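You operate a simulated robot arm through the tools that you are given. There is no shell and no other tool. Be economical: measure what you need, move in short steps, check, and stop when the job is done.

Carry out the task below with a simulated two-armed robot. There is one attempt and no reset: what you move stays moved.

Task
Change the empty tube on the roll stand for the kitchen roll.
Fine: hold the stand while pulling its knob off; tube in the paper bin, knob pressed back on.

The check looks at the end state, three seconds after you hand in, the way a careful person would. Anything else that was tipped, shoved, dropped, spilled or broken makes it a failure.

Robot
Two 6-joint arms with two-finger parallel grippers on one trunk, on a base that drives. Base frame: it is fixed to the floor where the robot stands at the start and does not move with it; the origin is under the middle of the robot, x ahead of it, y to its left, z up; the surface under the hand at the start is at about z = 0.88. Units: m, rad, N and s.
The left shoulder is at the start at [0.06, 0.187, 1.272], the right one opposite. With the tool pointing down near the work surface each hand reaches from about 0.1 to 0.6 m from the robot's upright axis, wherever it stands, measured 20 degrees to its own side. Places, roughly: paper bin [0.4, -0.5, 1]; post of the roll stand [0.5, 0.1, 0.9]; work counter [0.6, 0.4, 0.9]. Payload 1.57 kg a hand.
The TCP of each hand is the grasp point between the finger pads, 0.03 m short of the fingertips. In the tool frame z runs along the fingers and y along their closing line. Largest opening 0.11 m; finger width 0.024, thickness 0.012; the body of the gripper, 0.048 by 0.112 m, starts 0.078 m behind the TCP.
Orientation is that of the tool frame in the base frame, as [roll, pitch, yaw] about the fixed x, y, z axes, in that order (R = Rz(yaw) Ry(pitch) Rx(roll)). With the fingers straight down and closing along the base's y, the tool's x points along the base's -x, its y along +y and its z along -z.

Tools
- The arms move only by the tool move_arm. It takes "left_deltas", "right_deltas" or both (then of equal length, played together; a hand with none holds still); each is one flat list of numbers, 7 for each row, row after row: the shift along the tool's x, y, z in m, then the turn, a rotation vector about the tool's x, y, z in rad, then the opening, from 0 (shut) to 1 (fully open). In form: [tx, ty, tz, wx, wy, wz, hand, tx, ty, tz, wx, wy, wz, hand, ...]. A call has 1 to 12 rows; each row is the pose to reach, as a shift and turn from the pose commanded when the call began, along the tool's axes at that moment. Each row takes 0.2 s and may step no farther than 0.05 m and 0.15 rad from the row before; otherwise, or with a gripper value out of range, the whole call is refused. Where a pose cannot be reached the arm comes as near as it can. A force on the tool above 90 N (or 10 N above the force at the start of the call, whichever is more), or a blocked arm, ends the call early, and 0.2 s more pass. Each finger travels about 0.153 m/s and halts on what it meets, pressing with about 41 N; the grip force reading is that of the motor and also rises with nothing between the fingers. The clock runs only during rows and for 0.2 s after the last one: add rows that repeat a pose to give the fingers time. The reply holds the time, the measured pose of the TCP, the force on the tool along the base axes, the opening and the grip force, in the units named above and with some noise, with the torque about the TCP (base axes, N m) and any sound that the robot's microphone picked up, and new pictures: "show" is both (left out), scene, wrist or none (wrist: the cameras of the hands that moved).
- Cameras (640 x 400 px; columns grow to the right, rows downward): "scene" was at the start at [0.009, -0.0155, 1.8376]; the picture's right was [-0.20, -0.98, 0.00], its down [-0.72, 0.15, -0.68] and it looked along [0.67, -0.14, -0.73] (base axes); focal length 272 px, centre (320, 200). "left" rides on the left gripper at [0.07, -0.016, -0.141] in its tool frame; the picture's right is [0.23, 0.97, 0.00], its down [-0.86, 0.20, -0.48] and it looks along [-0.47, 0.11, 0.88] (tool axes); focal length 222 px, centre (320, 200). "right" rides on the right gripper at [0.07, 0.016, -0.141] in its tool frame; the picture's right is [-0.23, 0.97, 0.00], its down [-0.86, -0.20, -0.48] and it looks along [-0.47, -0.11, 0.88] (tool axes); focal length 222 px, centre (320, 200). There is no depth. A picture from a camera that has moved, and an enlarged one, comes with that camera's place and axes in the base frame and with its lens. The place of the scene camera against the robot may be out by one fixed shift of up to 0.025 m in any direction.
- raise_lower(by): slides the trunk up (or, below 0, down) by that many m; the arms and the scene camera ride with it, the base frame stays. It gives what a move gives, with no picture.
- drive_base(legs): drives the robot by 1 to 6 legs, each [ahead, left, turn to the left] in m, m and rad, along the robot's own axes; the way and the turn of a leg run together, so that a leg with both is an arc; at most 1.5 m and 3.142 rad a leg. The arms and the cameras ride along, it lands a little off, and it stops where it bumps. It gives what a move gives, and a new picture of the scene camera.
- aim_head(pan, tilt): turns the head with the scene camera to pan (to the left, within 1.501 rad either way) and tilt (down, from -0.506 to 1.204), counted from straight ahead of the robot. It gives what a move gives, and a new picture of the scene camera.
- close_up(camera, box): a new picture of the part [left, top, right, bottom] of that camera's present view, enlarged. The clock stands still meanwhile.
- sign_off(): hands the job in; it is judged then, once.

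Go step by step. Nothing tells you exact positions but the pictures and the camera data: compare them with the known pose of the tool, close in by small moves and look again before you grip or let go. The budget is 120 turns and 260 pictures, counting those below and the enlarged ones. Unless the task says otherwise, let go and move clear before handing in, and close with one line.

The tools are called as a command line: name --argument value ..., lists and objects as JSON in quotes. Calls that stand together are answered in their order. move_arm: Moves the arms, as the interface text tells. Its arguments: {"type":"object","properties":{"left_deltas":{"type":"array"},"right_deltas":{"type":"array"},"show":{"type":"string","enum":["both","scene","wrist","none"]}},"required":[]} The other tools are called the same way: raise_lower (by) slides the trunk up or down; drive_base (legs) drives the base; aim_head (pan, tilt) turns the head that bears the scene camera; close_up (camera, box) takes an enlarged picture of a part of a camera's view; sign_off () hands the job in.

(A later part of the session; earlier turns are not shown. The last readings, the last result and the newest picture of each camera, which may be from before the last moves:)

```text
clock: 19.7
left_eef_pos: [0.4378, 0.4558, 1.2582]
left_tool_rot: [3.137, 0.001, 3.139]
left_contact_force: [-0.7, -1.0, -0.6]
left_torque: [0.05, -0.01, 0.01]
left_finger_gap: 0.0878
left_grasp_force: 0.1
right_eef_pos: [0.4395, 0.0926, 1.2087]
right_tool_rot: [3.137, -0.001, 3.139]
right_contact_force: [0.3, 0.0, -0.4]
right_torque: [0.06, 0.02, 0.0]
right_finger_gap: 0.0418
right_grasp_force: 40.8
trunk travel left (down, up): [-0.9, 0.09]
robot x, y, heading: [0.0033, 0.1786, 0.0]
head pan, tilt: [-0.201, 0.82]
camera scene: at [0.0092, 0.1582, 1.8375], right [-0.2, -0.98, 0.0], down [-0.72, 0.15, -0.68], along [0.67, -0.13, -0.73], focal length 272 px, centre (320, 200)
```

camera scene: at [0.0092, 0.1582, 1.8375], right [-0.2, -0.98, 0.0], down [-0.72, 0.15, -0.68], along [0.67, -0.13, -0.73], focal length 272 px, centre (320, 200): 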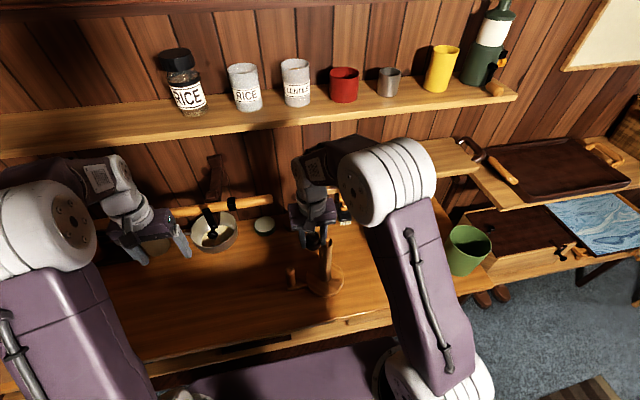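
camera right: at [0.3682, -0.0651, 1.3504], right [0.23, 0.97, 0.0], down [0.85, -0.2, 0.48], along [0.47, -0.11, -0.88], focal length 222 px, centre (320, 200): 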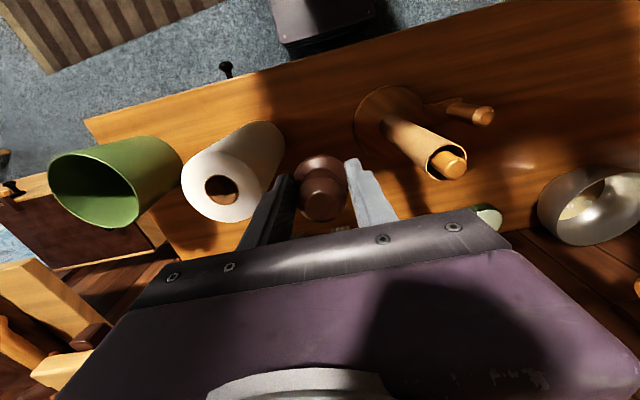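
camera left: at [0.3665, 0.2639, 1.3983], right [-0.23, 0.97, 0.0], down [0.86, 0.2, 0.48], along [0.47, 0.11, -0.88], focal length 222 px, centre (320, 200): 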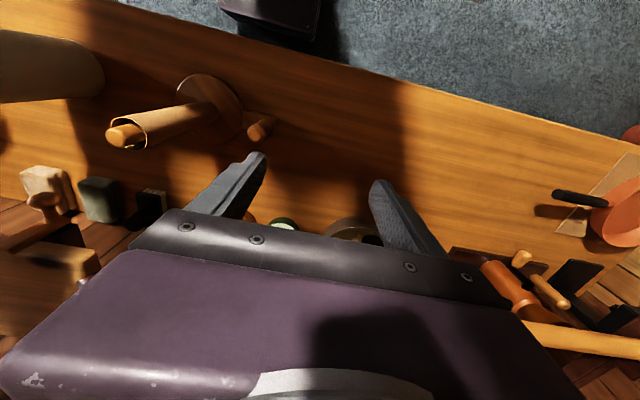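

The first call was refused, but the drive went through and nothing was touched (knob stayed above the post). Now I raise the right hand slightly, move it across to y≈−0.085 and start down.

move_arm --right_deltas '[0, 0, -0.04, 0, 0, 0, 0, 0, -0.045, -0.05, 0, 0, 0, 0, 0, -0.09, -0.05, 0, 0, 0, 0, 0, -0.135, -0.05, 0, 0, 0, 0, 0, -0.175, -0.04, 0, 0, 0, 0, 0, -0.178, 0, 0, 0, 0, 0, 0, -0.178, 0.04, 0, 0, 0, 0, 0, -0.178, 0.08, 0, 0, 0, 0]'

```text
clock: 21.5
left_eef_pos: [0.4374, 0.4595, 1.2574]
left_tool_rot: [-3.141, 0.0, 3.138]
left_contact_force: [-0.1, -0.5, 0.0]
left_torque: [0.01, 0.0, 0.0]
left_finger_gap: 0.0879
left_grasp_force: 0.0
right_eef_pos: [0.4381, -0.0822, 1.1291]
right_tool_rot: [3.141, 0.0, 3.139]
right_contact_force: [0.3, 0.2, -0.5]
right_torque: [0.03, 0.03, 0.01]
right_finger_gap: 0.0419
right_grasp_force: 41.2
trunk travel left (down, up): [-0.9, 0.09]
robot x, y, heading: [-0.0002, 0.1794, -0.002]
head pan, tilt: [-0.201, 0.82]
camera scene: at [0.0101, 0.1626, 1.8376], right [-0.2, -0.98, 0.0], down [-0.72, 0.15, -0.68], along [0.67, -0.14, -0.73], focal length 272 px, centre (320, 200)
camera right: at [0.369, -0.0648, 1.2703], right [0.23, 0.97, 0.0], down [0.85, -0.2, 0.48], along [0.47, -0.11, -0.88], focal length 222 px, centre (320, 200)
```

scene: 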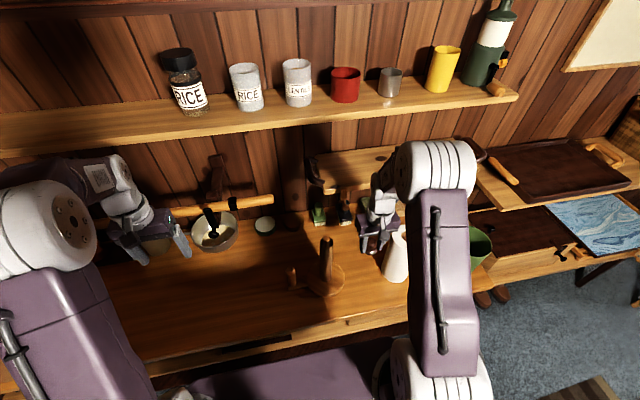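
right: 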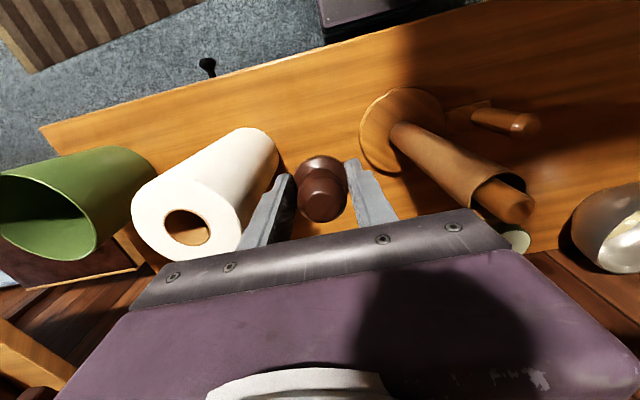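

The right elbow would still come down near the roll, so a simpler plan: the right hand keeps the knob and the left hand (whose elbow swings to the free side) handles tube and roll. I park the right hand high and back, and raise the left.

move_arm --left_deltas '[0, 0, -0.02, 0, 0, 0, 0.8, 0, 0, -0.04, 0, 0, 0, 0.8, 0, 0, -0.06, 0, 0, 0, 0.8, 0, 0, -0.08, 0, 0, 0, 0.8, 0, 0, -0.08, 0, 0, 0, 0.8, 0, 0, -0.08, 0, 0, 0, 0.8, 0, 0, -0.08, 0, 0, 0, 0.8, 0, 0, -0.08, 0, 0, 0, 0.8, 0, 0, -0.08, 0, 0, 0, 0.8, 0, 0, -0.08, 0, 0, 0, 0.8]' --right_deltas '[0, 0, -0.04, 0, 0, 0, 0, 0, 0, -0.08, 0, 0, 0, 0, 0, 0, -0.12, 0, 0, 0, 0, 0, 0, -0.16, 0, 0, 0, 0, 0.02, 0, -0.2, 0, 0, 0, 0, 0.045, 0, -0.24, 0, 0, 0, 0, 0.07, 0, -0.275, 0, 0, 0, 0, 0.1, 0, -0.31, 0, 0, 0, 0, 0.13, -0.01, -0.34, 0, 0, 0, 0, 0.16, -0.02, -0.37, 0, 0, 0, 0]' --show "scene"

```text
clock: 23.7
left_eef_pos: [0.4346, 0.4599, 1.337]
left_tool_rot: [-3.141, 0.002, 3.14]
left_contact_force: [-0.1, 0.7, -0.8]
left_torque: [0.0, 0.0, 0.0]
left_finger_gap: 0.088
left_grasp_force: 0.2
right_eef_pos: [0.2769, -0.1017, 1.5004]
right_tool_rot: [-3.141, 0.0, 3.141]
right_contact_force: [0.0, 0.3, 0.5]
right_torque: [0.01, 0.01, 0.02]
right_finger_gap: 0.0421
right_grasp_force: 40.5
trunk travel left (down, up): [-0.9, 0.09]
robot x, y, heading: [0.0003, 0.1776, -0.003]
head pan, tilt: [-0.201, 0.82]
camera scene: at [0.0073, 0.1639, 1.8376], right [-0.2, -0.98, 0.0], down [-0.72, 0.15, -0.68], along [0.67, -0.14, -0.73], focal length 272 px, centre (320, 200)
```

scene: 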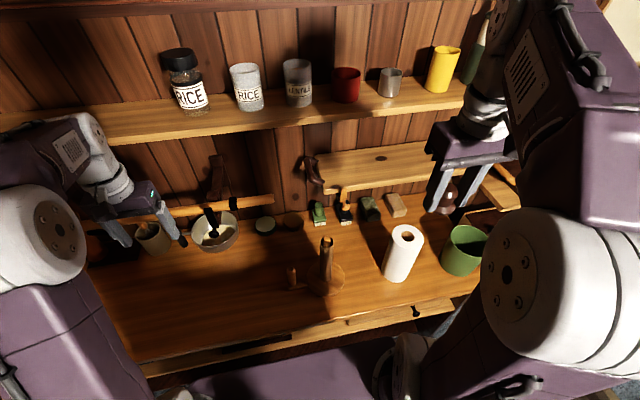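

drive_base --legs '[[0, -0.35, 0]]'

```text
clock: 26.0
left_eef_pos: [0.4356, 0.1122, 1.336]
left_tool_rot: [-3.14, -0.001, -3.141]
left_contact_force: [0.3, -1.0, 0.2]
left_torque: [-0.05, -0.02, 0.02]
left_finger_gap: 0.088
left_grasp_force: 0.2
right_eef_pos: [0.28, -0.4492, 1.4998]
right_tool_rot: [-3.14, 0.001, -3.142]
right_contact_force: [0.4, 0.9, -0.5]
right_torque: [-0.05, -0.01, -0.01]
right_finger_gap: 0.0422
right_grasp_force: 40.8
trunk travel left (down, up): [-0.9, 0.09]
robot x, y, heading: [0.0, -0.165, 0.005]
head pan, tilt: [-0.201, 0.82]
camera scene: at [0.0092, -0.1828, 1.8376], right [-0.2, -0.98, 0.0], down [-0.72, 0.14, -0.68], along [0.67, -0.14, -0.73], focal length 272 px, centre (320, 200)
```

scene: 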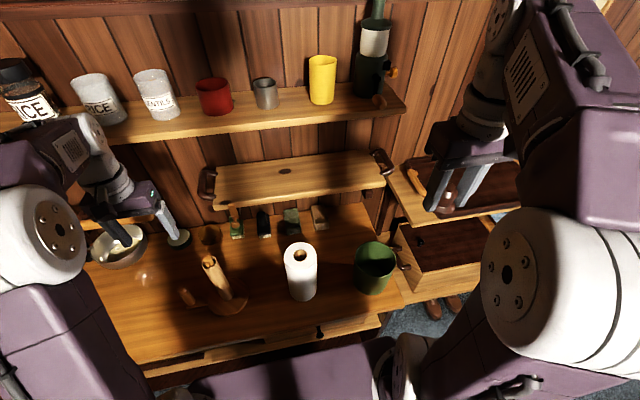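

Good. Now I bring the left hand above the post and look.

move_arm --left_deltas '[-0.014, -0.02, 0.02, 0, 0, 0, 0.8, -0.028, -0.04, 0.04, 0, 0, 0, 0.8, -0.041, -0.065, 0.065, 0, 0, 0, 0.8, -0.041, -0.065, 0.08, 0, 0, 0, 0.8]' --show "wrist"

close_up --camera "left" --box '[240, 60, 400, 180]'

close_up --camera "scene" --box '[120, 200, 320, 325]'

```text
clock: 27.0
left_eef_pos: [0.4769, 0.0418, 1.256]
left_tool_rot: [-3.141, -0.001, -3.14]
left_contact_force: [-1.0, 0.3, 0.4]
left_torque: [0.01, 0.03, 0.02]
left_finger_gap: 0.0879
left_grasp_force: 0.0
right_eef_pos: [0.2802, -0.4537, 1.5]
right_tool_rot: [3.141, 0.0, -3.141]
right_contact_force: [0.2, -0.4, 0.0]
right_torque: [-0.01, 0.03, -0.02]
right_finger_gap: 0.0418
right_grasp_force: 41.2
trunk travel left (down, up): [-0.9, 0.09]
robot x, y, heading: [-0.0023, -0.1728, -0.001]
head pan, tilt: [-0.201, 0.82]
camera left: at [0.4079, 0.0258, 1.3976], right [-0.23, 0.97, 0.0], down [0.85, 0.2, 0.48], along [0.47, 0.11, -0.88], focal length 222 px, centre (320, 200)
```

left: 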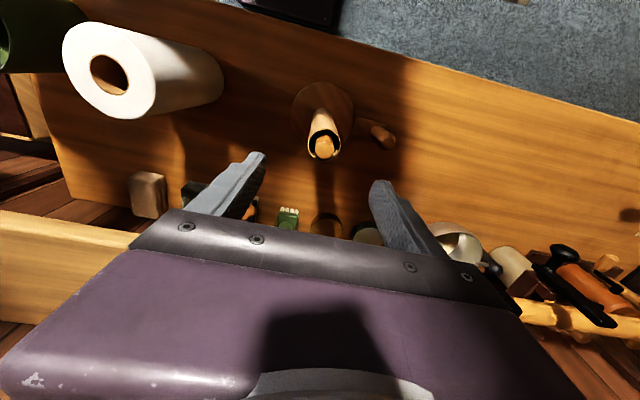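

```text
3.33 times, centred on (320, 120) of left
camera zoom: at [0.4079, 0.0258, 1.3976], right [-0.23, 0.97, 0.0], down [0.85, 0.2, 0.48], along [0.47, 0.11, -0.88], focal length 740 px, centre (320, 467)
```

zoom: 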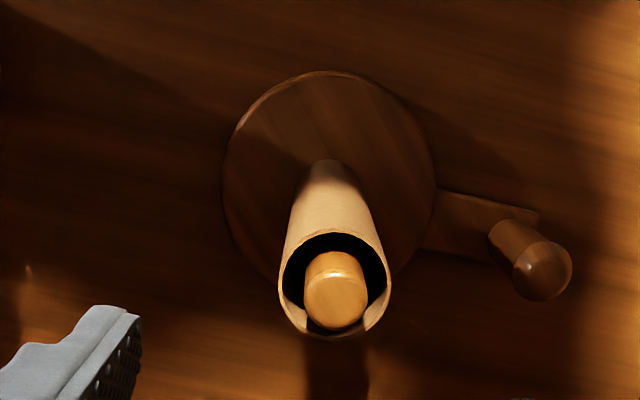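

```text
3.20 times, centred on (220, 262) of scene
camera zoom: at [0.0093, -0.1878, 1.8376], right [-0.2, -0.98, 0.0], down [-0.72, 0.15, -0.68], along [0.67, -0.13, -0.73], focal length 872 px, centre (640, 0)
```

zoom: 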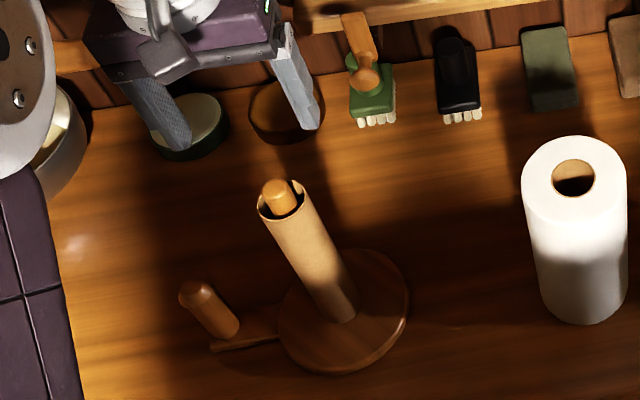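

Tube rim centre at about (0.480, 0.048), outer diameter 42 mm, post centred inside. I lower the left hand around the tube top.

move_arm --left_deltas '[-0.002, 0.006, 0.045, 0, 0, 0, 0.8, -0.002, 0.006, 0.09, 0, 0, 0, 0.8, -0.002, 0.006, 0.13, 0, 0, 0, 0.8, -0.002, 0.006, 0.16, 0, 0, 0, 0.8]' --show "wrist"

close_up --camera "scene" --box '[120, 200, 320, 325]'

```text
clock: 28.0
left_eef_pos: [0.4787, 0.0491, 1.0939]
left_tool_rot: [-3.14, 0.0, 3.141]
left_contact_force: [-0.2, 0.5, -0.2]
left_torque: [0.0, -0.01, -0.03]
left_finger_gap: 0.0882
left_grasp_force: 0.0
right_eef_pos: [0.2802, -0.452, 1.4981]
right_tool_rot: [3.142, 0.0, 3.141]
right_contact_force: [0.3, 0.6, 0.3]
right_torque: [0.02, 0.03, 0.0]
right_finger_gap: 0.042
right_grasp_force: 41.0
trunk travel left (down, up): [-0.9, 0.09]
robot x, y, heading: [0.0008, -0.1722, 0.002]
head pan, tilt: [-0.201, 0.82]
camera left: at [0.4101, 0.0325, 1.2353], right [-0.23, 0.97, 0.0], down [0.85, 0.2, 0.48], along [0.47, 0.11, -0.88], focal length 222 px, centre (320, 200)
```

left: 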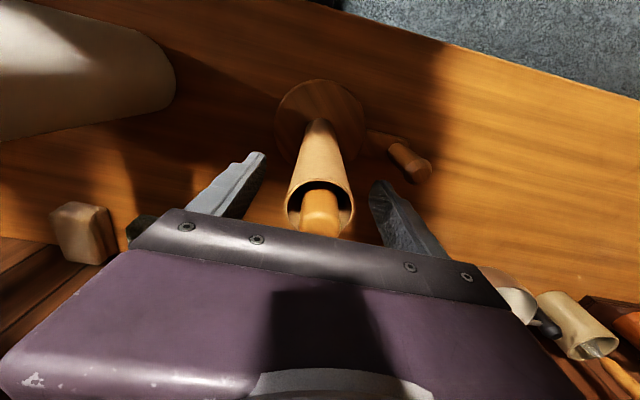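

```text
3.20 times, centred on (220, 262) of scene
camera zoom: at [0.0099, -0.1866, 1.8376], right [-0.2, -0.98, 0.0], down [-0.72, 0.14, -0.68], along [0.67, -0.14, -0.73], focal length 872 px, centre (640, 0)
```

zoom: 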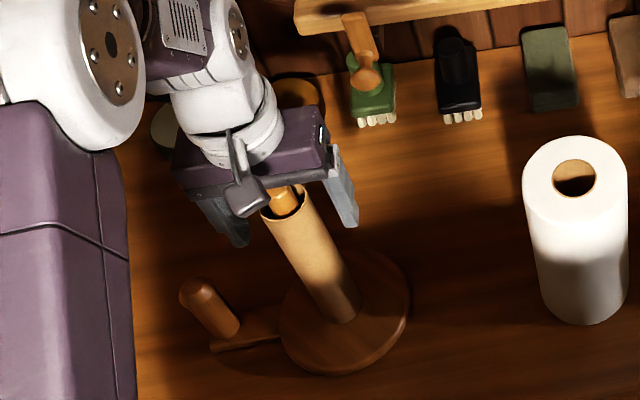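

The tube is centred between the fingers, with the palm clear above the post. I close and lift it straight up.

move_arm --left_deltas '[0, 0, 0, 0, 0, 0, 0.5, 0, 0, 0, 0, 0, 0, 0.3, 0, 0, 0, 0, 0, 0, 0, 0, 0, 0, 0, 0, 0, 0, 0, 0, -0.02, 0, 0, 0, 0, 0, 0, -0.05, 0, 0, 0, 0]' --show "both"

```text
clock: 29.4
left_eef_pos: [0.4774, 0.0501, 1.1487]
left_tool_rot: [-3.141, -0.001, 3.141]
left_contact_force: [-0.6, -0.5, 0.3]
left_torque: [0.01, 0.01, -0.03]
left_finger_gap: 0.0465
left_grasp_force: 41.0
right_eef_pos: [0.2792, -0.4514, 1.4997]
right_tool_rot: [3.141, -0.001, 3.141]
right_contact_force: [0.0, 1.0, -0.9]
right_torque: [0.0, -0.01, 0.02]
right_finger_gap: 0.0421
right_grasp_force: 40.4
trunk travel left (down, up): [-0.9, 0.09]
robot x, y, heading: [-0.0013, -0.1666, -0.001]
head pan, tilt: [-0.201, 0.82]
camera scene: at [0.0078, -0.1874, 1.8376], right [-0.2, -0.98, 0.0], down [-0.72, 0.15, -0.68], along [0.67, -0.14, -0.73], focal length 272 px, centre (320, 200)
camera left: at [0.4076, 0.0331, 1.2887], right [-0.23, 0.97, 0.0], down [0.85, 0.2, 0.48], along [0.47, 0.11, -0.88], focal length 222 px, centre (320, 200)
```

scene: 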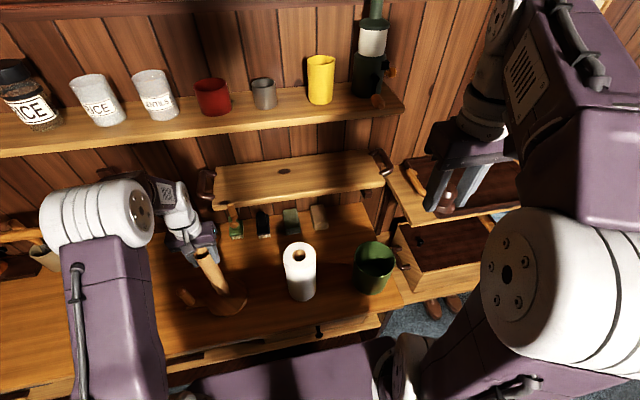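
left: 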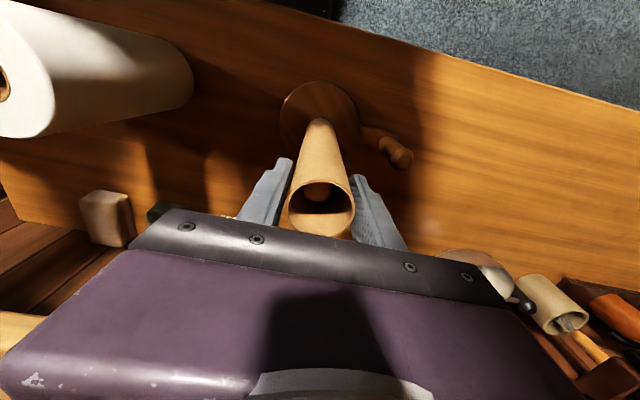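

move_arm --left_deltas '[0, 0, -0.045, 0, 0, 0, 0, 0, 0, -0.09, 0, 0, 0, 0, 0, 0, -0.135, 0, 0, 0, 0, 0, 0, -0.18, 0, 0, 0, 0, 0, 0, -0.225, 0, 0, 0, 0, 0, 0, -0.25, 0, 0, 0, 0]' --show "scene"

close_up --camera "scene" --box '[120, 180, 420, 330]'

```text
clock: 30.8
left_eef_pos: [0.4788, 0.0492, 1.3966]
left_tool_rot: [3.141, -0.001, -3.141]
left_contact_force: [0.5, 0.6, -0.3]
left_torque: [0.0, 0.0, 0.02]
left_finger_gap: 0.0462
left_grasp_force: 41.1
right_eef_pos: [0.2794, -0.4527, 1.4994]
right_tool_rot: [-3.142, 0.001, 3.14]
right_contact_force: [0.5, 0.6, -0.3]
right_torque: [-0.03, 0.0, -0.03]
right_finger_gap: 0.0419
right_grasp_force: 41.2
trunk travel left (down, up): [-0.9, 0.09]
robot x, y, heading: [0.0019, -0.1752, -0.001]
head pan, tilt: [-0.201, 0.82]
camera scene: at [0.0091, -0.1871, 1.8376], right [-0.2, -0.98, 0.0], down [-0.72, 0.14, -0.68], along [0.67, -0.14, -0.73], focal length 272 px, centre (320, 200)
```

scene: 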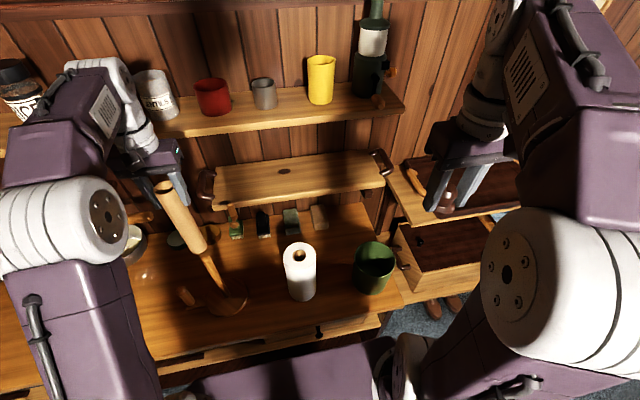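

```text
2.13 times, centred on (270, 255) of scene
camera zoom: at [0.0091, -0.1871, 1.8376], right [-0.2, -0.98, 0.0], down [-0.72, 0.14, -0.68], along [0.67, -0.14, -0.73], focal length 581 px, centre (427, 83)
```

zoom: 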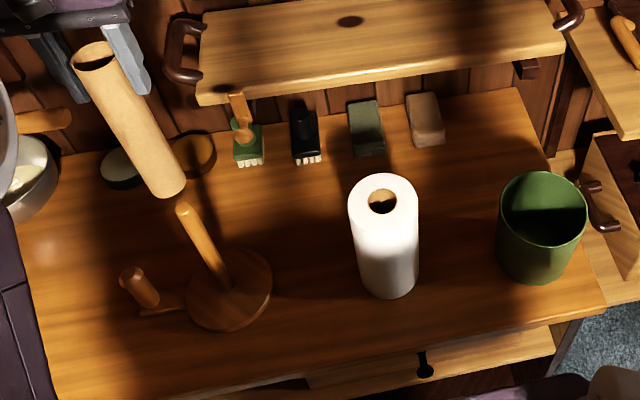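

The tube is clear of the post. I raise the trunk a little for clearance over the roll, then drive right toward the bin (centre about (0.45, −0.48), rim about z 1.02).

raise_lower --by 0.05

drive_base --legs '[[0, -0.45, 0]]'

```text
clock: 31.7
left_eef_pos: [0.4792, 0.0491, 1.4455]
left_tool_rot: [3.141, -0.001, 3.14]
left_contact_force: [0.6, -0.5, 0.2]
left_torque: [-0.01, 0.03, 0.0]
left_finger_gap: 0.0464
left_grasp_force: 40.7
right_eef_pos: [0.281, -0.4527, 1.5488]
right_tool_rot: [3.141, -0.002, 3.141]
right_contact_force: [-0.3, -0.3, -0.1]
right_torque: [0.02, -0.02, 0.01]
right_finger_gap: 0.042
right_grasp_force: 40.5
trunk travel left (down, up): [-0.95, 0.04]
robot x, y, heading: [-0.0019, -0.1692, 0.003]
head pan, tilt: [-0.201, 0.82]
```

```text
clock: 34.5
left_eef_pos: [0.4783, -0.405, 1.4449]
left_tool_rot: [-3.14, 0.001, 3.14]
left_contact_force: [-0.3, -0.7, -0.4]
left_torque: [0.02, -0.01, 0.01]
left_finger_gap: 0.0463
left_grasp_force: 41.3
right_eef_pos: [0.28, -0.9063, 1.5505]
right_tool_rot: [-3.141, -0.001, -3.141]
right_contact_force: [0.3, 0.8, -0.1]
right_torque: [-0.01, 0.0, 0.03]
right_finger_gap: 0.0419
right_grasp_force: 40.9
trunk travel left (down, up): [-0.95, 0.04]
robot x, y, heading: [-0.0022, -0.6288, 0.002]
head pan, tilt: [-0.201, 0.82]
camera scene: at [0.0092, -0.6404, 1.8876], right [-0.2, -0.98, 0.0], down [-0.72, 0.14, -0.68], along [0.67, -0.14, -0.73], focal length 272 px, centre (320, 200)
```

scene: 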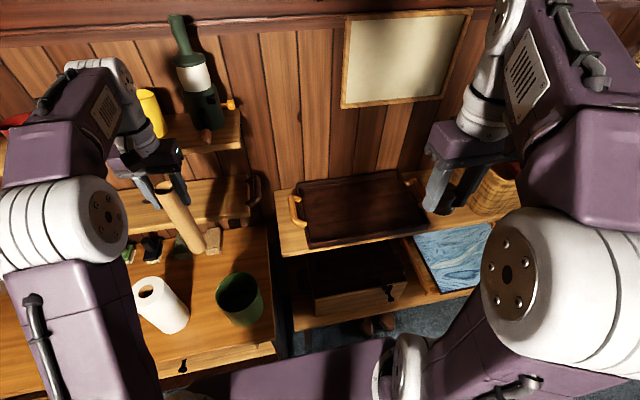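

move_arm --left_deltas '[0.01, -0.025, 0, 0, 0, 0, 0, 0.02, -0.05, 0, 0, 0, 0, 0, 0.028, -0.075, 0, 0, 0, 0, 0]' --show "wrist"

close_up --camera "scene" --box '[110, 220, 310, 345]'

```text
clock: 35.2
left_eef_pos: [0.4514, -0.484, 1.4461]
left_tool_rot: [-3.141, 0.0, -3.141]
left_contact_force: [0.6, 0.0, 0.9]
left_torque: [-0.01, 0.02, 0.0]
left_finger_gap: 0.0462
left_grasp_force: 41.2
right_eef_pos: [0.2797, -0.9097, 1.5494]
right_tool_rot: [-3.141, 0.0, -3.141]
right_contact_force: [0.3, 0.7, 0.0]
right_torque: [0.01, -0.05, 0.02]
right_finger_gap: 0.0419
right_grasp_force: 41.1
trunk travel left (down, up): [-0.95, 0.04]
robot x, y, heading: [0.0028, -0.631, 0.001]
head pan, tilt: [-0.201, 0.82]
camera left: at [0.3814, -0.5016, 1.5869], right [-0.23, 0.97, 0.0], down [0.86, 0.2, 0.48], along [0.47, 0.11, -0.88], focal length 222 px, centre (320, 200)
```

left: 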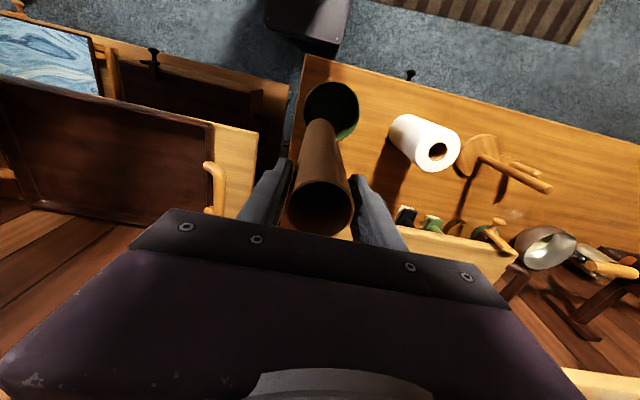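

```text
3.20 times, centred on (210, 282) of scene
camera zoom: at [0.0089, -0.6449, 1.8876], right [-0.2, -0.98, 0.0], down [-0.72, 0.15, -0.68], along [0.67, -0.14, -0.73], focal length 872 px, centre (672, -64)
```

zoom: 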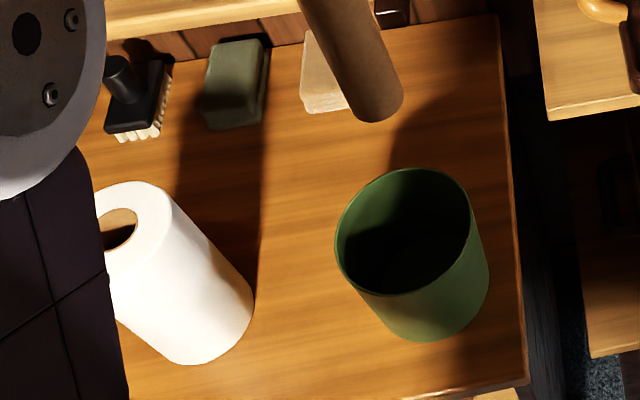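

Bin centre refined to about (0.443, −0.458). I align and lower partway, then check.

move_arm --left_deltas '[0.004, 0.013, 0.02, 0, 0, 0, 0, 0.008, 0.026, 0.05, 0, 0, 0, 0, 0.008, 0.026, 0.09, 0, 0, 0, 0, 0.008, 0.026, 0.13, 0, 0, 0, 0, 0.008, 0.026, 0.17, 0, 0, 0, 0]' --show "wrist"

close_up --camera "scene" --box '[110, 220, 310, 345]'

```text
clock: 36.5
left_eef_pos: [0.4452, -0.4583, 1.2735]
left_tool_rot: [3.141, 0.001, -3.141]
left_contact_force: [0.3, -0.5, 0.1]
left_torque: [-0.02, 0.02, 0.01]
left_finger_gap: 0.0462
left_grasp_force: 40.7
right_eef_pos: [0.2796, -0.9082, 1.5497]
right_tool_rot: [3.142, 0.001, -3.141]
right_contact_force: [0.1, -0.6, -0.4]
right_torque: [-0.03, -0.01, -0.01]
right_finger_gap: 0.0419
right_grasp_force: 41.0
trunk travel left (down, up): [-0.95, 0.04]
robot x, y, heading: [-0.0, -0.6267, 0.002]
head pan, tilt: [-0.201, 0.82]
camera left: at [0.3753, -0.4743, 1.4151], right [-0.23, 0.97, 0.0], down [0.86, 0.2, 0.48], along [0.47, 0.11, -0.88], focal length 222 px, centre (320, 200)
```

left: 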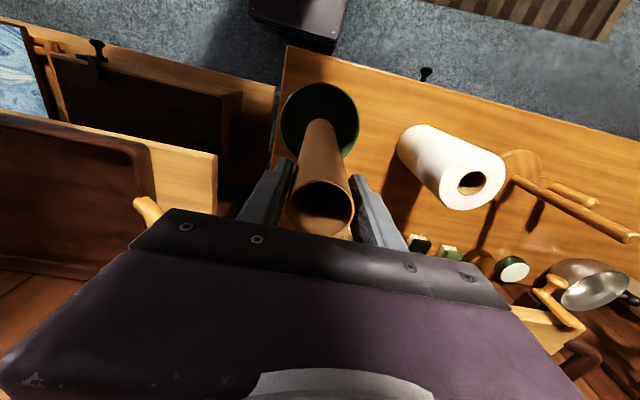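

```text
3.20 times, centred on (210, 282) of scene
camera zoom: at [0.0102, -0.643, 1.8876], right [-0.2, -0.98, 0.0], down [-0.72, 0.15, -0.68], along [0.67, -0.14, -0.73], focal length 872 px, centre (672, -64)
```

zoom: 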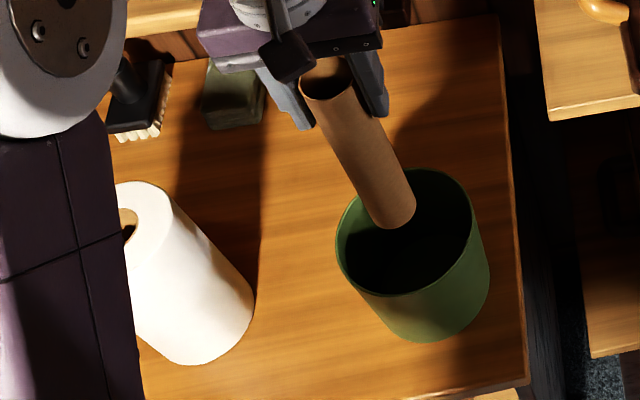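

The tube end hangs over the bin mouth. I lower it inside to near the bin floor.

move_arm --left_deltas '[0.007, 0, 0.04, 0, 0, 0, 0, 0.007, 0, 0.08, 0, 0, 0, 0, 0.007, 0, 0.115, 0, 0, 0, 0, 0.007, 0, 0.14, 0, 0, 0, 0, 0.007, 0, 0.155, 0, 0, 0, 0]' --show "wrist"

close_up --camera "scene" --box '[110, 220, 310, 345]'

```text
clock: 37.6
left_eef_pos: [0.4352, -0.4579, 1.1194]
left_tool_rot: [3.141, 0.001, -3.14]
left_contact_force: [0.4, 0.3, 0.4]
left_torque: [0.02, -0.02, 0.02]
left_finger_gap: 0.0465
left_grasp_force: 41.4
right_eef_pos: [0.2804, -0.9084, 1.5502]
right_tool_rot: [3.141, 0.002, -3.141]
right_contact_force: [1.0, -0.2, -0.3]
right_torque: [0.01, 0.02, -0.02]
right_finger_gap: 0.0417
right_grasp_force: 40.8
trunk travel left (down, up): [-0.95, 0.04]
robot x, y, heading: [0.0002, -0.6274, -0.007]
head pan, tilt: [-0.201, 0.82]
camera left: at [0.3658, -0.4747, 1.2608], right [-0.23, 0.97, 0.0], down [0.86, 0.2, 0.48], along [0.47, 0.11, -0.88], focal length 222 px, centre (320, 200)
```

left: 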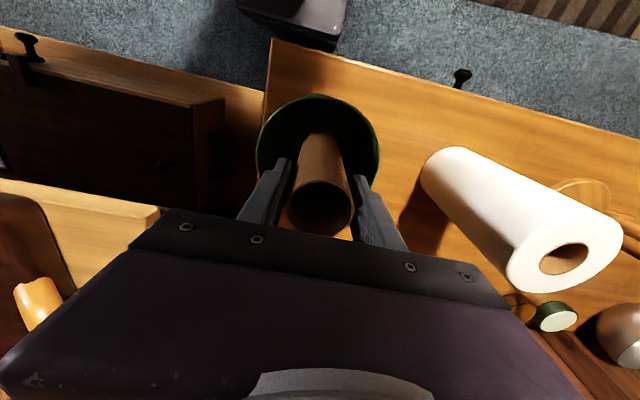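

```text
3.20 times, centred on (210, 282) of scene
camera zoom: at [0.0097, -0.6435, 1.8876], right [-0.2, -0.98, 0.0], down [-0.72, 0.15, -0.68], along [0.67, -0.14, -0.73], focal length 872 px, centre (672, -64)
```

zoom: 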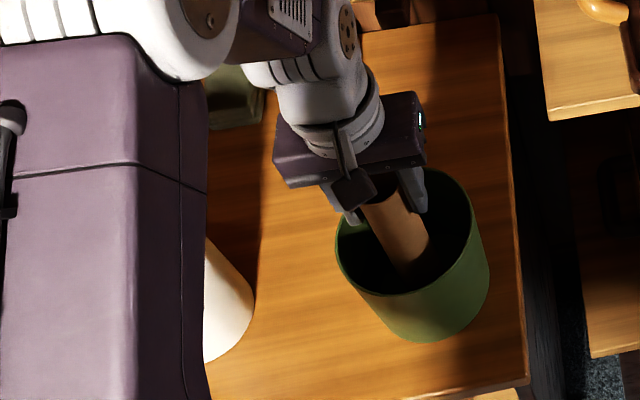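

move_arm --left_deltas '[0, 0, 0.015, 0, 0, 0, 0, 0, 0, 0.03, 0, 0, 0, 0, 0, 0, 0.03, 0, 0, 0, 0.5, 0, 0, 0.03, 0, 0, 0, 0.6, 0, 0, 0.03, 0, 0, 0, 0.65]' --show "wrist"

```text
clock: 38.9
left_eef_pos: [0.4344, -0.4589, 1.09]
left_tool_rot: [-3.141, -0.004, 3.141]
left_contact_force: [0.1, -0.9, -0.6]
left_torque: [0.03, 0.03, -0.04]
left_finger_gap: 0.0716
left_grasp_force: 0.1
right_eef_pos: [0.2796, -0.9101, 1.5492]
right_tool_rot: [-3.141, 0.001, -3.14]
right_contact_force: [-0.1, -0.1, -0.1]
right_torque: [-0.01, 0.01, 0.0]
right_finger_gap: 0.0422
right_grasp_force: 41.1
trunk travel left (down, up): [-0.95, 0.04]
robot x, y, heading: [-0.0018, -0.6274, 0.005]
head pan, tilt: [-0.201, 0.82]
camera left: at [0.3657, -0.4755, 1.2307], right [-0.23, 0.97, 0.0], down [0.86, 0.2, 0.48], along [0.47, 0.11, -0.88], focal length 222 px, centre (320, 200)
```

left: 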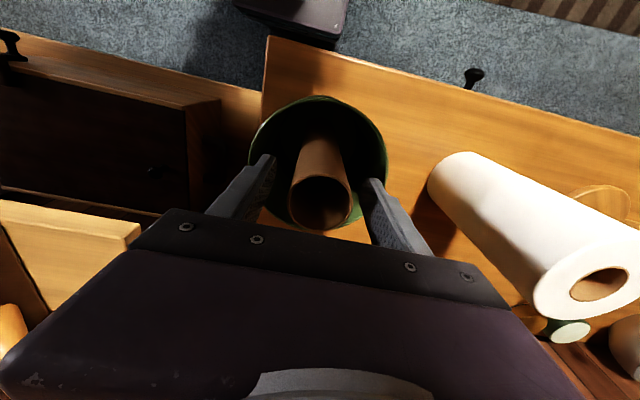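

Released; the tube stands in the bin. I raise the left hand straight up and check.

move_arm --left_deltas '[0, 0, -0.04, 0, 0, 0, 0.7, 0, 0, -0.085, 0, 0, 0, 0.7, 0, 0, -0.13, 0, 0, 0, 0.7, 0, 0, -0.175, 0, 0, 0, 0.8, 0, 0, -0.22, 0, 0, 0, 1, 0, 0, -0.26, 0, 0, 0, 1]' --show "both"

close_up --camera "scene" --box '[110, 220, 310, 345]'

```text
clock: 40.2
left_eef_pos: [0.4358, -0.4571, 1.3518]
left_tool_rot: [3.141, -0.001, 3.14]
left_contact_force: [0.3, 0.4, 0.4]
left_torque: [-0.03, 0.0, -0.01]
left_finger_gap: 0.11
left_grasp_force: 0.0
right_eef_pos: [0.2787, -0.909, 1.5493]
right_tool_rot: [-3.141, -0.001, -3.141]
right_contact_force: [-0.3, -0.2, 0.3]
right_torque: [0.02, -0.01, -0.01]
right_finger_gap: 0.042
right_grasp_force: 40.9
trunk travel left (down, up): [-0.95, 0.04]
robot x, y, heading: [-0.0009, -0.6286, 0.0]
head pan, tilt: [-0.201, 0.82]
camera scene: at [0.0081, -0.6439, 1.8876], right [-0.2, -0.98, 0.0], down [-0.72, 0.15, -0.68], along [0.67, -0.14, -0.73], focal length 272 px, centre (320, 200)
camera left: at [0.3658, -0.4739, 1.4923], right [-0.23, 0.97, 0.0], down [0.86, 0.2, 0.48], along [0.47, 0.11, -0.88], focal length 222 px, centre (320, 200)
```

scene: 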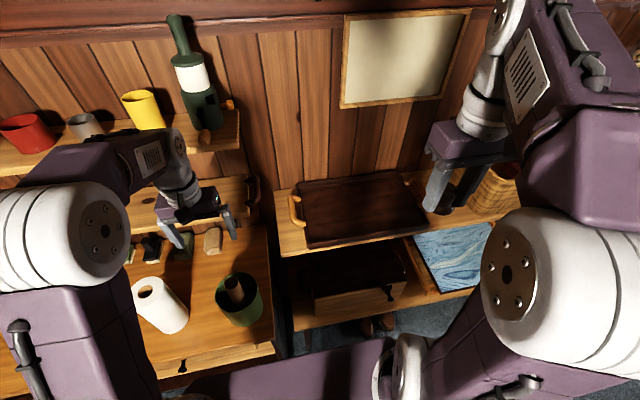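
left: 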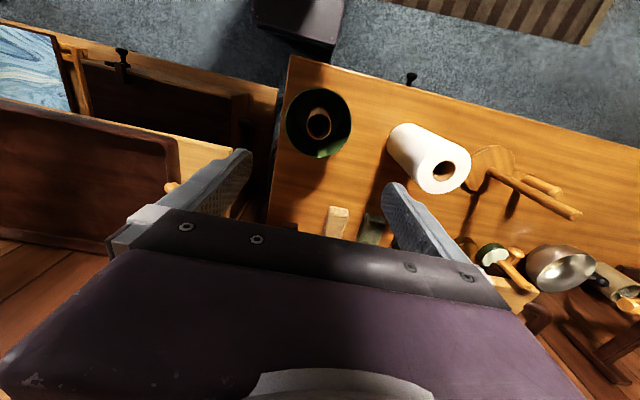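

```text
3.20 times, centred on (210, 282) of scene
camera zoom: at [0.0081, -0.6439, 1.8876], right [-0.2, -0.98, 0.0], down [-0.72, 0.15, -0.68], along [0.67, -0.14, -0.73], focal length 872 px, centre (672, -64)
```

zoom: 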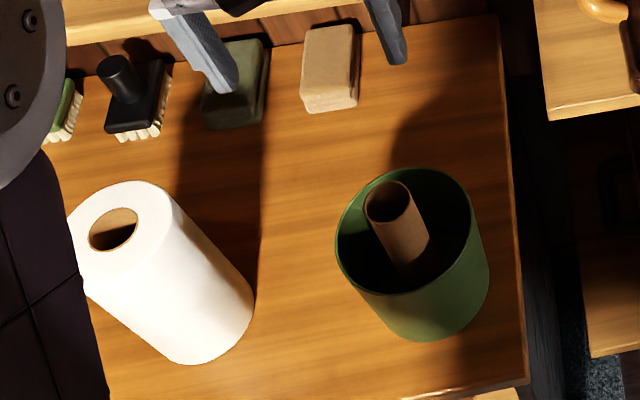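

The tube is in the bin. Next the roll: I drive back left so the left hand is above it.

drive_base --legs '[[0, 0.235, 0]]'

close_up --camera "left" --box '[220, 60, 420, 185]'

close_up --camera "scene" --box '[130, 200, 330, 325]'

```text
clock: 42.0
left_eef_pos: [0.4357, -0.2215, 1.3506]
left_tool_rot: [3.139, 0.0, 3.141]
left_contact_force: [0.4, -0.2, -0.1]
left_torque: [0.01, -0.02, -0.02]
left_finger_gap: 0.1101
left_grasp_force: 0.2
right_eef_pos: [0.2802, -0.6749, 1.5476]
right_tool_rot: [3.137, 0.0, -3.141]
right_contact_force: [0.2, -0.5, -0.8]
right_torque: [0.06, 0.02, 0.01]
right_finger_gap: 0.0418
right_grasp_force: 40.8
trunk travel left (down, up): [-0.95, 0.04]
robot x, y, heading: [0.0005, -0.3894, 0.0]
head pan, tilt: [-0.201, 0.82]
camera scene: at [0.0092, -0.4104, 1.8875], right [-0.2, -0.98, 0.0], down [-0.72, 0.15, -0.68], along [0.67, -0.13, -0.73], focal length 272 px, centre (320, 200)
```

scene: 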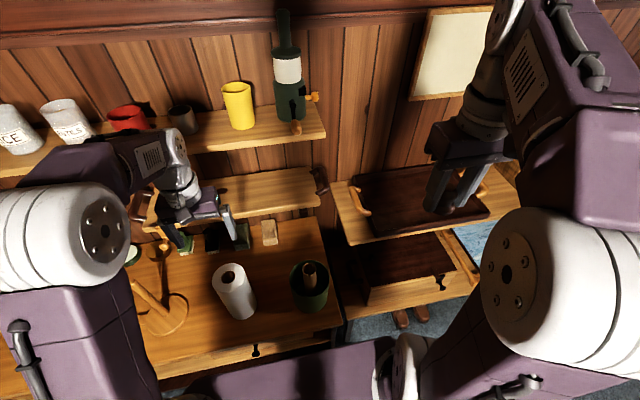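

```text
3.20 times, centred on (320, 122) of left
camera zoom: at [0.3669, -0.2388, 1.4922], right [-0.23, 0.97, 0.0], down [0.86, 0.2, 0.48], along [0.47, 0.11, -0.88], focal length 711 px, centre (320, 448)
```

zoom: 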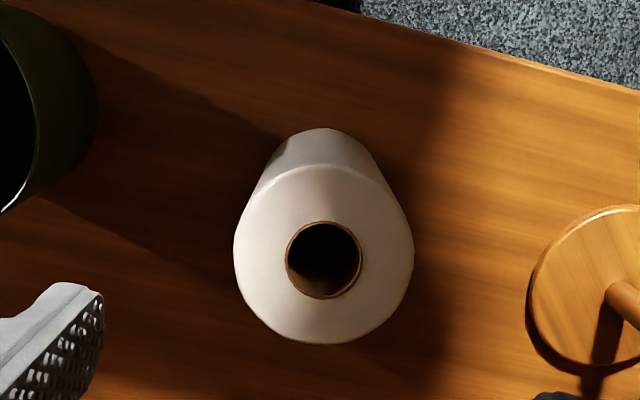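

```text
3.20 times, centred on (230, 262) of scene
camera zoom: at [0.0092, -0.4104, 1.8875], right [-0.2, -0.98, 0.0], down [-0.72, 0.15, -0.68], along [0.67, -0.13, -0.73], focal length 872 px, centre (608, 0)
```

zoom: 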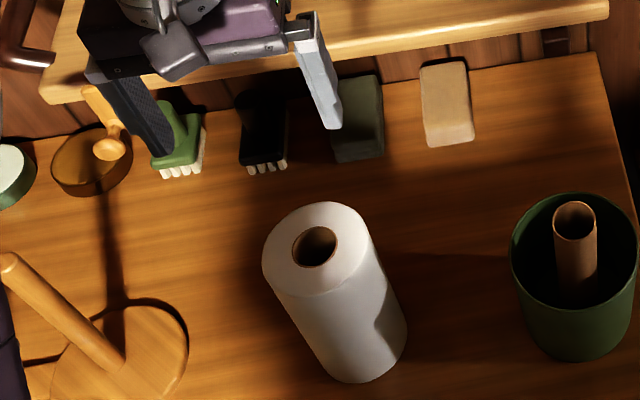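

The roll's axis is at about (0.464, −0.214), diameter 100 mm, top near z 1.09. Opening is 110 mm, so I align carefully, stopping just above the top to check.

move_arm --left_deltas '[-0.01, 0.003, 0.04, 0, 0, 0, 1, -0.02, 0.006, 0.08, 0, 0, 0, 1, -0.028, 0.007, 0.12, 0, 0, 0, 1, -0.028, 0.007, 0.16, 0, 0, 0, 1, -0.028, 0.007, 0.185, 0, 0, 0, 1]' --show "wrist"

close_up --camera "left" --box '[200, 90, 440, 240]'

close_up --camera "scene" --box '[130, 200, 330, 325]'

```text
clock: 43.2
left_eef_pos: [0.4662, -0.2104, 1.1659]
left_tool_rot: [-3.14, 0.0, -3.141]
left_contact_force: [0.0, -0.1, 0.3]
left_torque: [0.04, 0.01, 0.0]
left_finger_gap: 0.11
left_grasp_force: 0.2
right_eef_pos: [0.2795, -0.6692, 1.5491]
right_tool_rot: [-3.142, 0.0, 3.141]
right_contact_force: [-0.5, 0.0, -0.1]
right_torque: [-0.02, 0.04, 0.01]
right_finger_gap: 0.042
right_grasp_force: 40.9
trunk travel left (down, up): [-0.95, 0.04]
robot x, y, heading: [-0.0034, -0.389, 0.0]
head pan, tilt: [-0.201, 0.82]
camera left: at [0.3968, -0.2279, 1.306], right [-0.23, 0.97, 0.0], down [0.86, 0.2, 0.48], along [0.47, 0.11, -0.88], focal length 222 px, centre (320, 200)
```

left: 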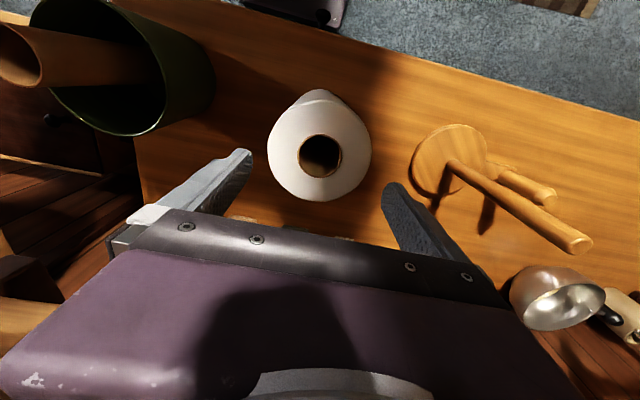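

```text
2.67 times, centred on (320, 165) of left
camera zoom: at [0.3968, -0.2279, 1.306], right [-0.23, 0.97, 0.0], down [0.86, 0.2, 0.48], along [0.47, 0.11, -0.88], focal length 592 px, centre (320, 293)
```

zoom: 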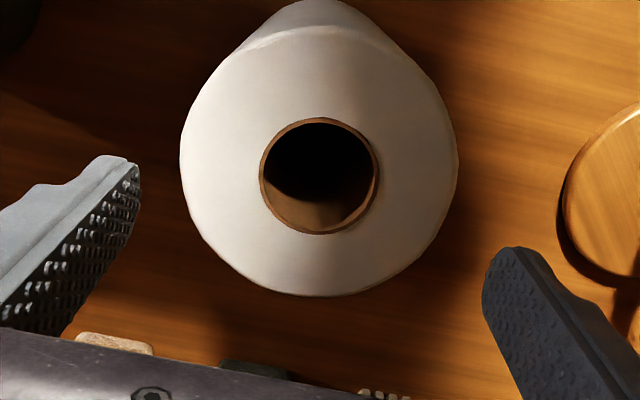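

```text
3.20 times, centred on (230, 262) of scene
camera zoom: at [0.0101, -0.4041, 1.8876], right [-0.2, -0.98, 0.0], down [-0.72, 0.15, -0.68], along [0.67, -0.14, -0.73], focal length 872 px, centre (608, 0)
```

zoom: 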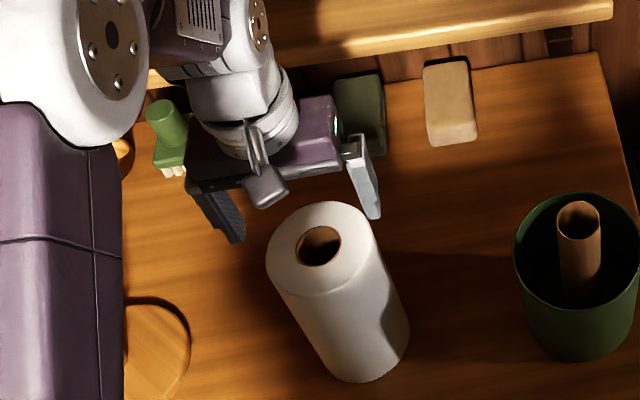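

Aligned within about 1 mm across the fingers. I lower so the tips just pass the rim, then check.

move_arm --left_deltas '[0.004, -0.001, 0.02, 0, 0, 0, 1, 0.004, -0.001, 0.04, 0, 0, 0, 1, 0.004, -0.001, 0.055, 0, 0, 0, 1]' --show "wrist"

close_up --camera "left" --box '[200, 110, 440, 260]'

close_up --camera "scene" --box '[130, 200, 330, 325]'

```text
clock: 44.0
left_eef_pos: [0.4607, -0.2144, 1.1334]
left_tool_rot: [-3.14, 0.033, -3.141]
left_contact_force: [-15.0, -7.9, 64.9]
left_torque: [-3.8, 0.53, -0.66]
left_finger_gap: 0.1102
left_grasp_force: 0.1
right_eef_pos: [0.2693, -0.6724, 1.5504]
right_tool_rot: [3.139, 0.006, 3.139]
right_contact_force: [0.0, -0.7, -1.8]
right_torque: [-0.01, 0.08, 0.0]
right_finger_gap: 0.042
right_grasp_force: 41.0
trunk travel left (down, up): [-0.95, 0.04]
robot x, y, heading: [-0.0007, -0.3897, 0.002]
head pan, tilt: [-0.201, 0.82]
stopped in row 3 (left hand): the force on the tool passed its limit at 97 N (the readings are from after the stop); the commanded pose is now the measured one
camera left: at [0.3875, -0.2316, 1.2704], right [-0.23, 0.97, -0.01], down [0.84, 0.2, 0.51], along [0.49, 0.11, -0.86], focal length 222 px, centre (320, 200)
```

left: 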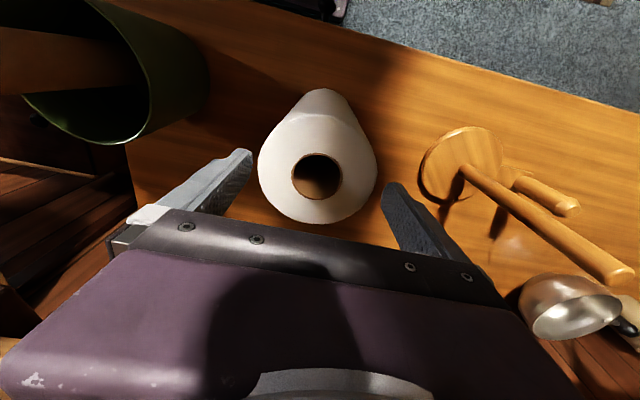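

```text
2.67 times, centred on (320, 185) of left
camera zoom: at [0.3875, -0.2316, 1.2704], right [-0.23, 0.97, -0.01], down [0.84, 0.2, 0.51], along [0.49, 0.11, -0.86], focal length 592 px, centre (320, 240)
```

zoom: 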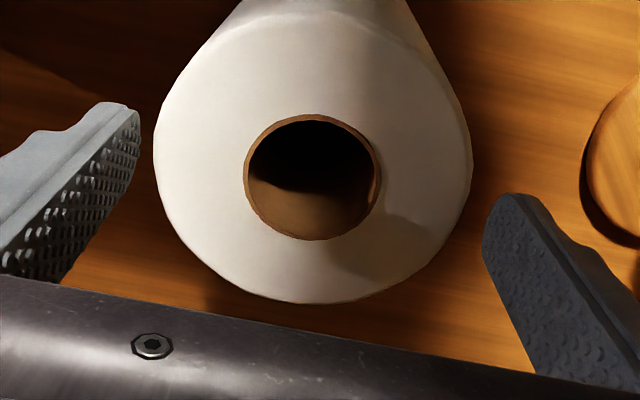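

```text
3.20 times, centred on (230, 262) of scene
camera zoom: at [-0.0034, -0.4077, 1.8879], right [-0.2, -0.98, 0.0], down [-0.71, 0.15, -0.69], along [0.67, -0.13, -0.73], focal length 872 px, centre (608, 0)
```

zoom: 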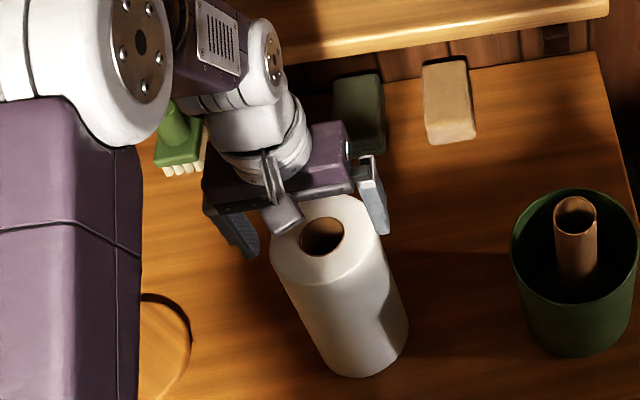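

The −y fingertip touched the roll's rim (top is at z≈1.10) because the roll sits about 3 mm toward −y of the hand's centre. I back up, undo the small tilt and shift 3 mm.

move_arm --left_deltas '[0, -0.001, -0.015, 0, 0.017, 0, 1, 0, -0.003, -0.03, 0, 0.033, 0, 1, 0, -0.003, -0.03, 0, 0.033, 0, 1]' --show "wrist"

close_up --camera "left" --box '[200, 90, 440, 240]'

```text
clock: 44.8
left_eef_pos: [0.466, -0.2149, 1.1551]
left_tool_rot: [-3.14, -0.01, -3.141]
left_contact_force: [-0.3, 0.1, -0.2]
left_torque: [0.02, -0.01, 0.0]
left_finger_gap: 0.1099
left_grasp_force: 0.0
right_eef_pos: [0.277, -0.6696, 1.5498]
right_tool_rot: [3.14, 0.001, -3.14]
right_contact_force: [0.4, -0.8, -0.6]
right_torque: [0.01, -0.02, 0.0]
right_finger_gap: 0.0422
right_grasp_force: 41.0
trunk travel left (down, up): [-0.95, 0.04]
robot x, y, heading: [-0.0003, -0.3891, -0.002]
head pan, tilt: [-0.201, 0.82]
camera left: at [0.3974, -0.2317, 1.2968], right [-0.23, 0.97, 0.0], down [0.86, 0.2, 0.47], along [0.46, 0.11, -0.88], focal length 222 px, centre (320, 200)
```

left: 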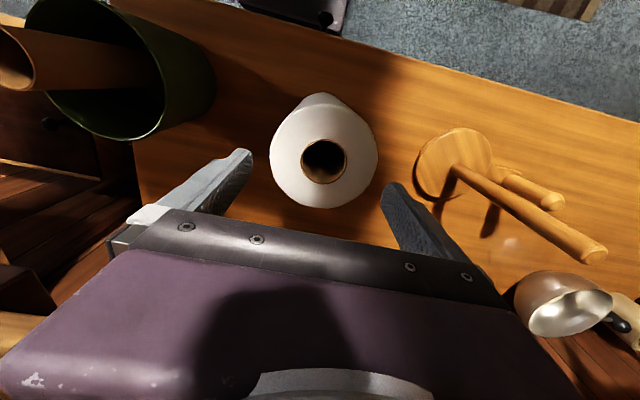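

```text
2.67 times, centred on (320, 165) of left
camera zoom: at [0.3974, -0.2317, 1.2968], right [-0.23, 0.97, 0.0], down [0.86, 0.2, 0.47], along [0.46, 0.11, -0.88], focal length 592 px, centre (320, 293)
```

zoom: 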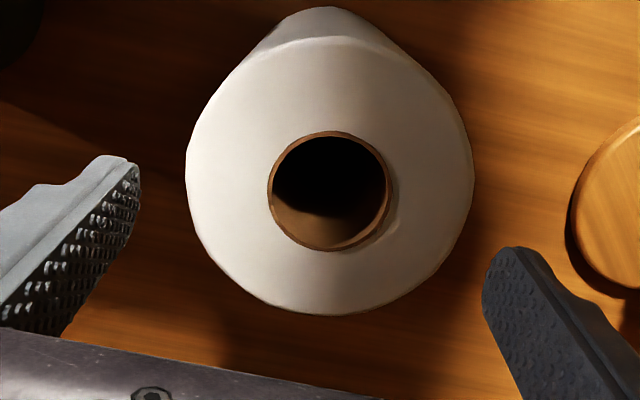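

move_arm --left_deltas '[0.001, 0, 0.01, 0, -0.01, 0, 1, 0.001, 0, 0.018, 0, -0.01, 0, 1, 0.001, 0, 0.022, 0, -0.01, 0, 1, 0.001, 0, 0.026, 0, -0.01, 0, 1, 0.001, 0, 0.03, 0, -0.01, 0, 1, 0.001, 0, 0.034, 0, -0.01, 0, 1]' --show "wrist"

```text
clock: 46.3
left_eef_pos: [0.4675, -0.2125, 1.1309]
left_tool_rot: [3.139, 0.033, -3.141]
left_contact_force: [-11.9, 8.8, 59.9]
left_torque: [3.6, 0.48, 0.6]
left_finger_gap: 0.1098
left_grasp_force: 0.0
right_eef_pos: [0.271, -0.6697, 1.5502]
right_tool_rot: [3.141, 0.004, -3.14]
right_contact_force: [0.2, 1.2, -0.1]
right_torque: [-0.01, 0.03, 0.01]
right_finger_gap: 0.0421
right_grasp_force: 41.0
trunk travel left (down, up): [-0.95, 0.04]
robot x, y, heading: [-0.0031, -0.3865, 0.006]
head pan, tilt: [-0.201, 0.82]
stopped in row 6 (left hand): the force on the tool passed its limit at 93 N (the readings are from after the stop); the commanded pose is now the measured one
camera left: at [0.394, -0.2293, 1.2706], right [-0.23, 0.97, -0.01], down [0.84, 0.2, 0.5], along [0.49, 0.11, -0.86], focal length 222 px, centre (320, 200)
```

left: 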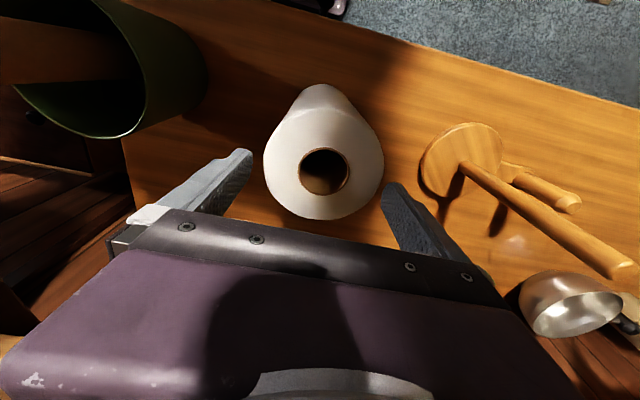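

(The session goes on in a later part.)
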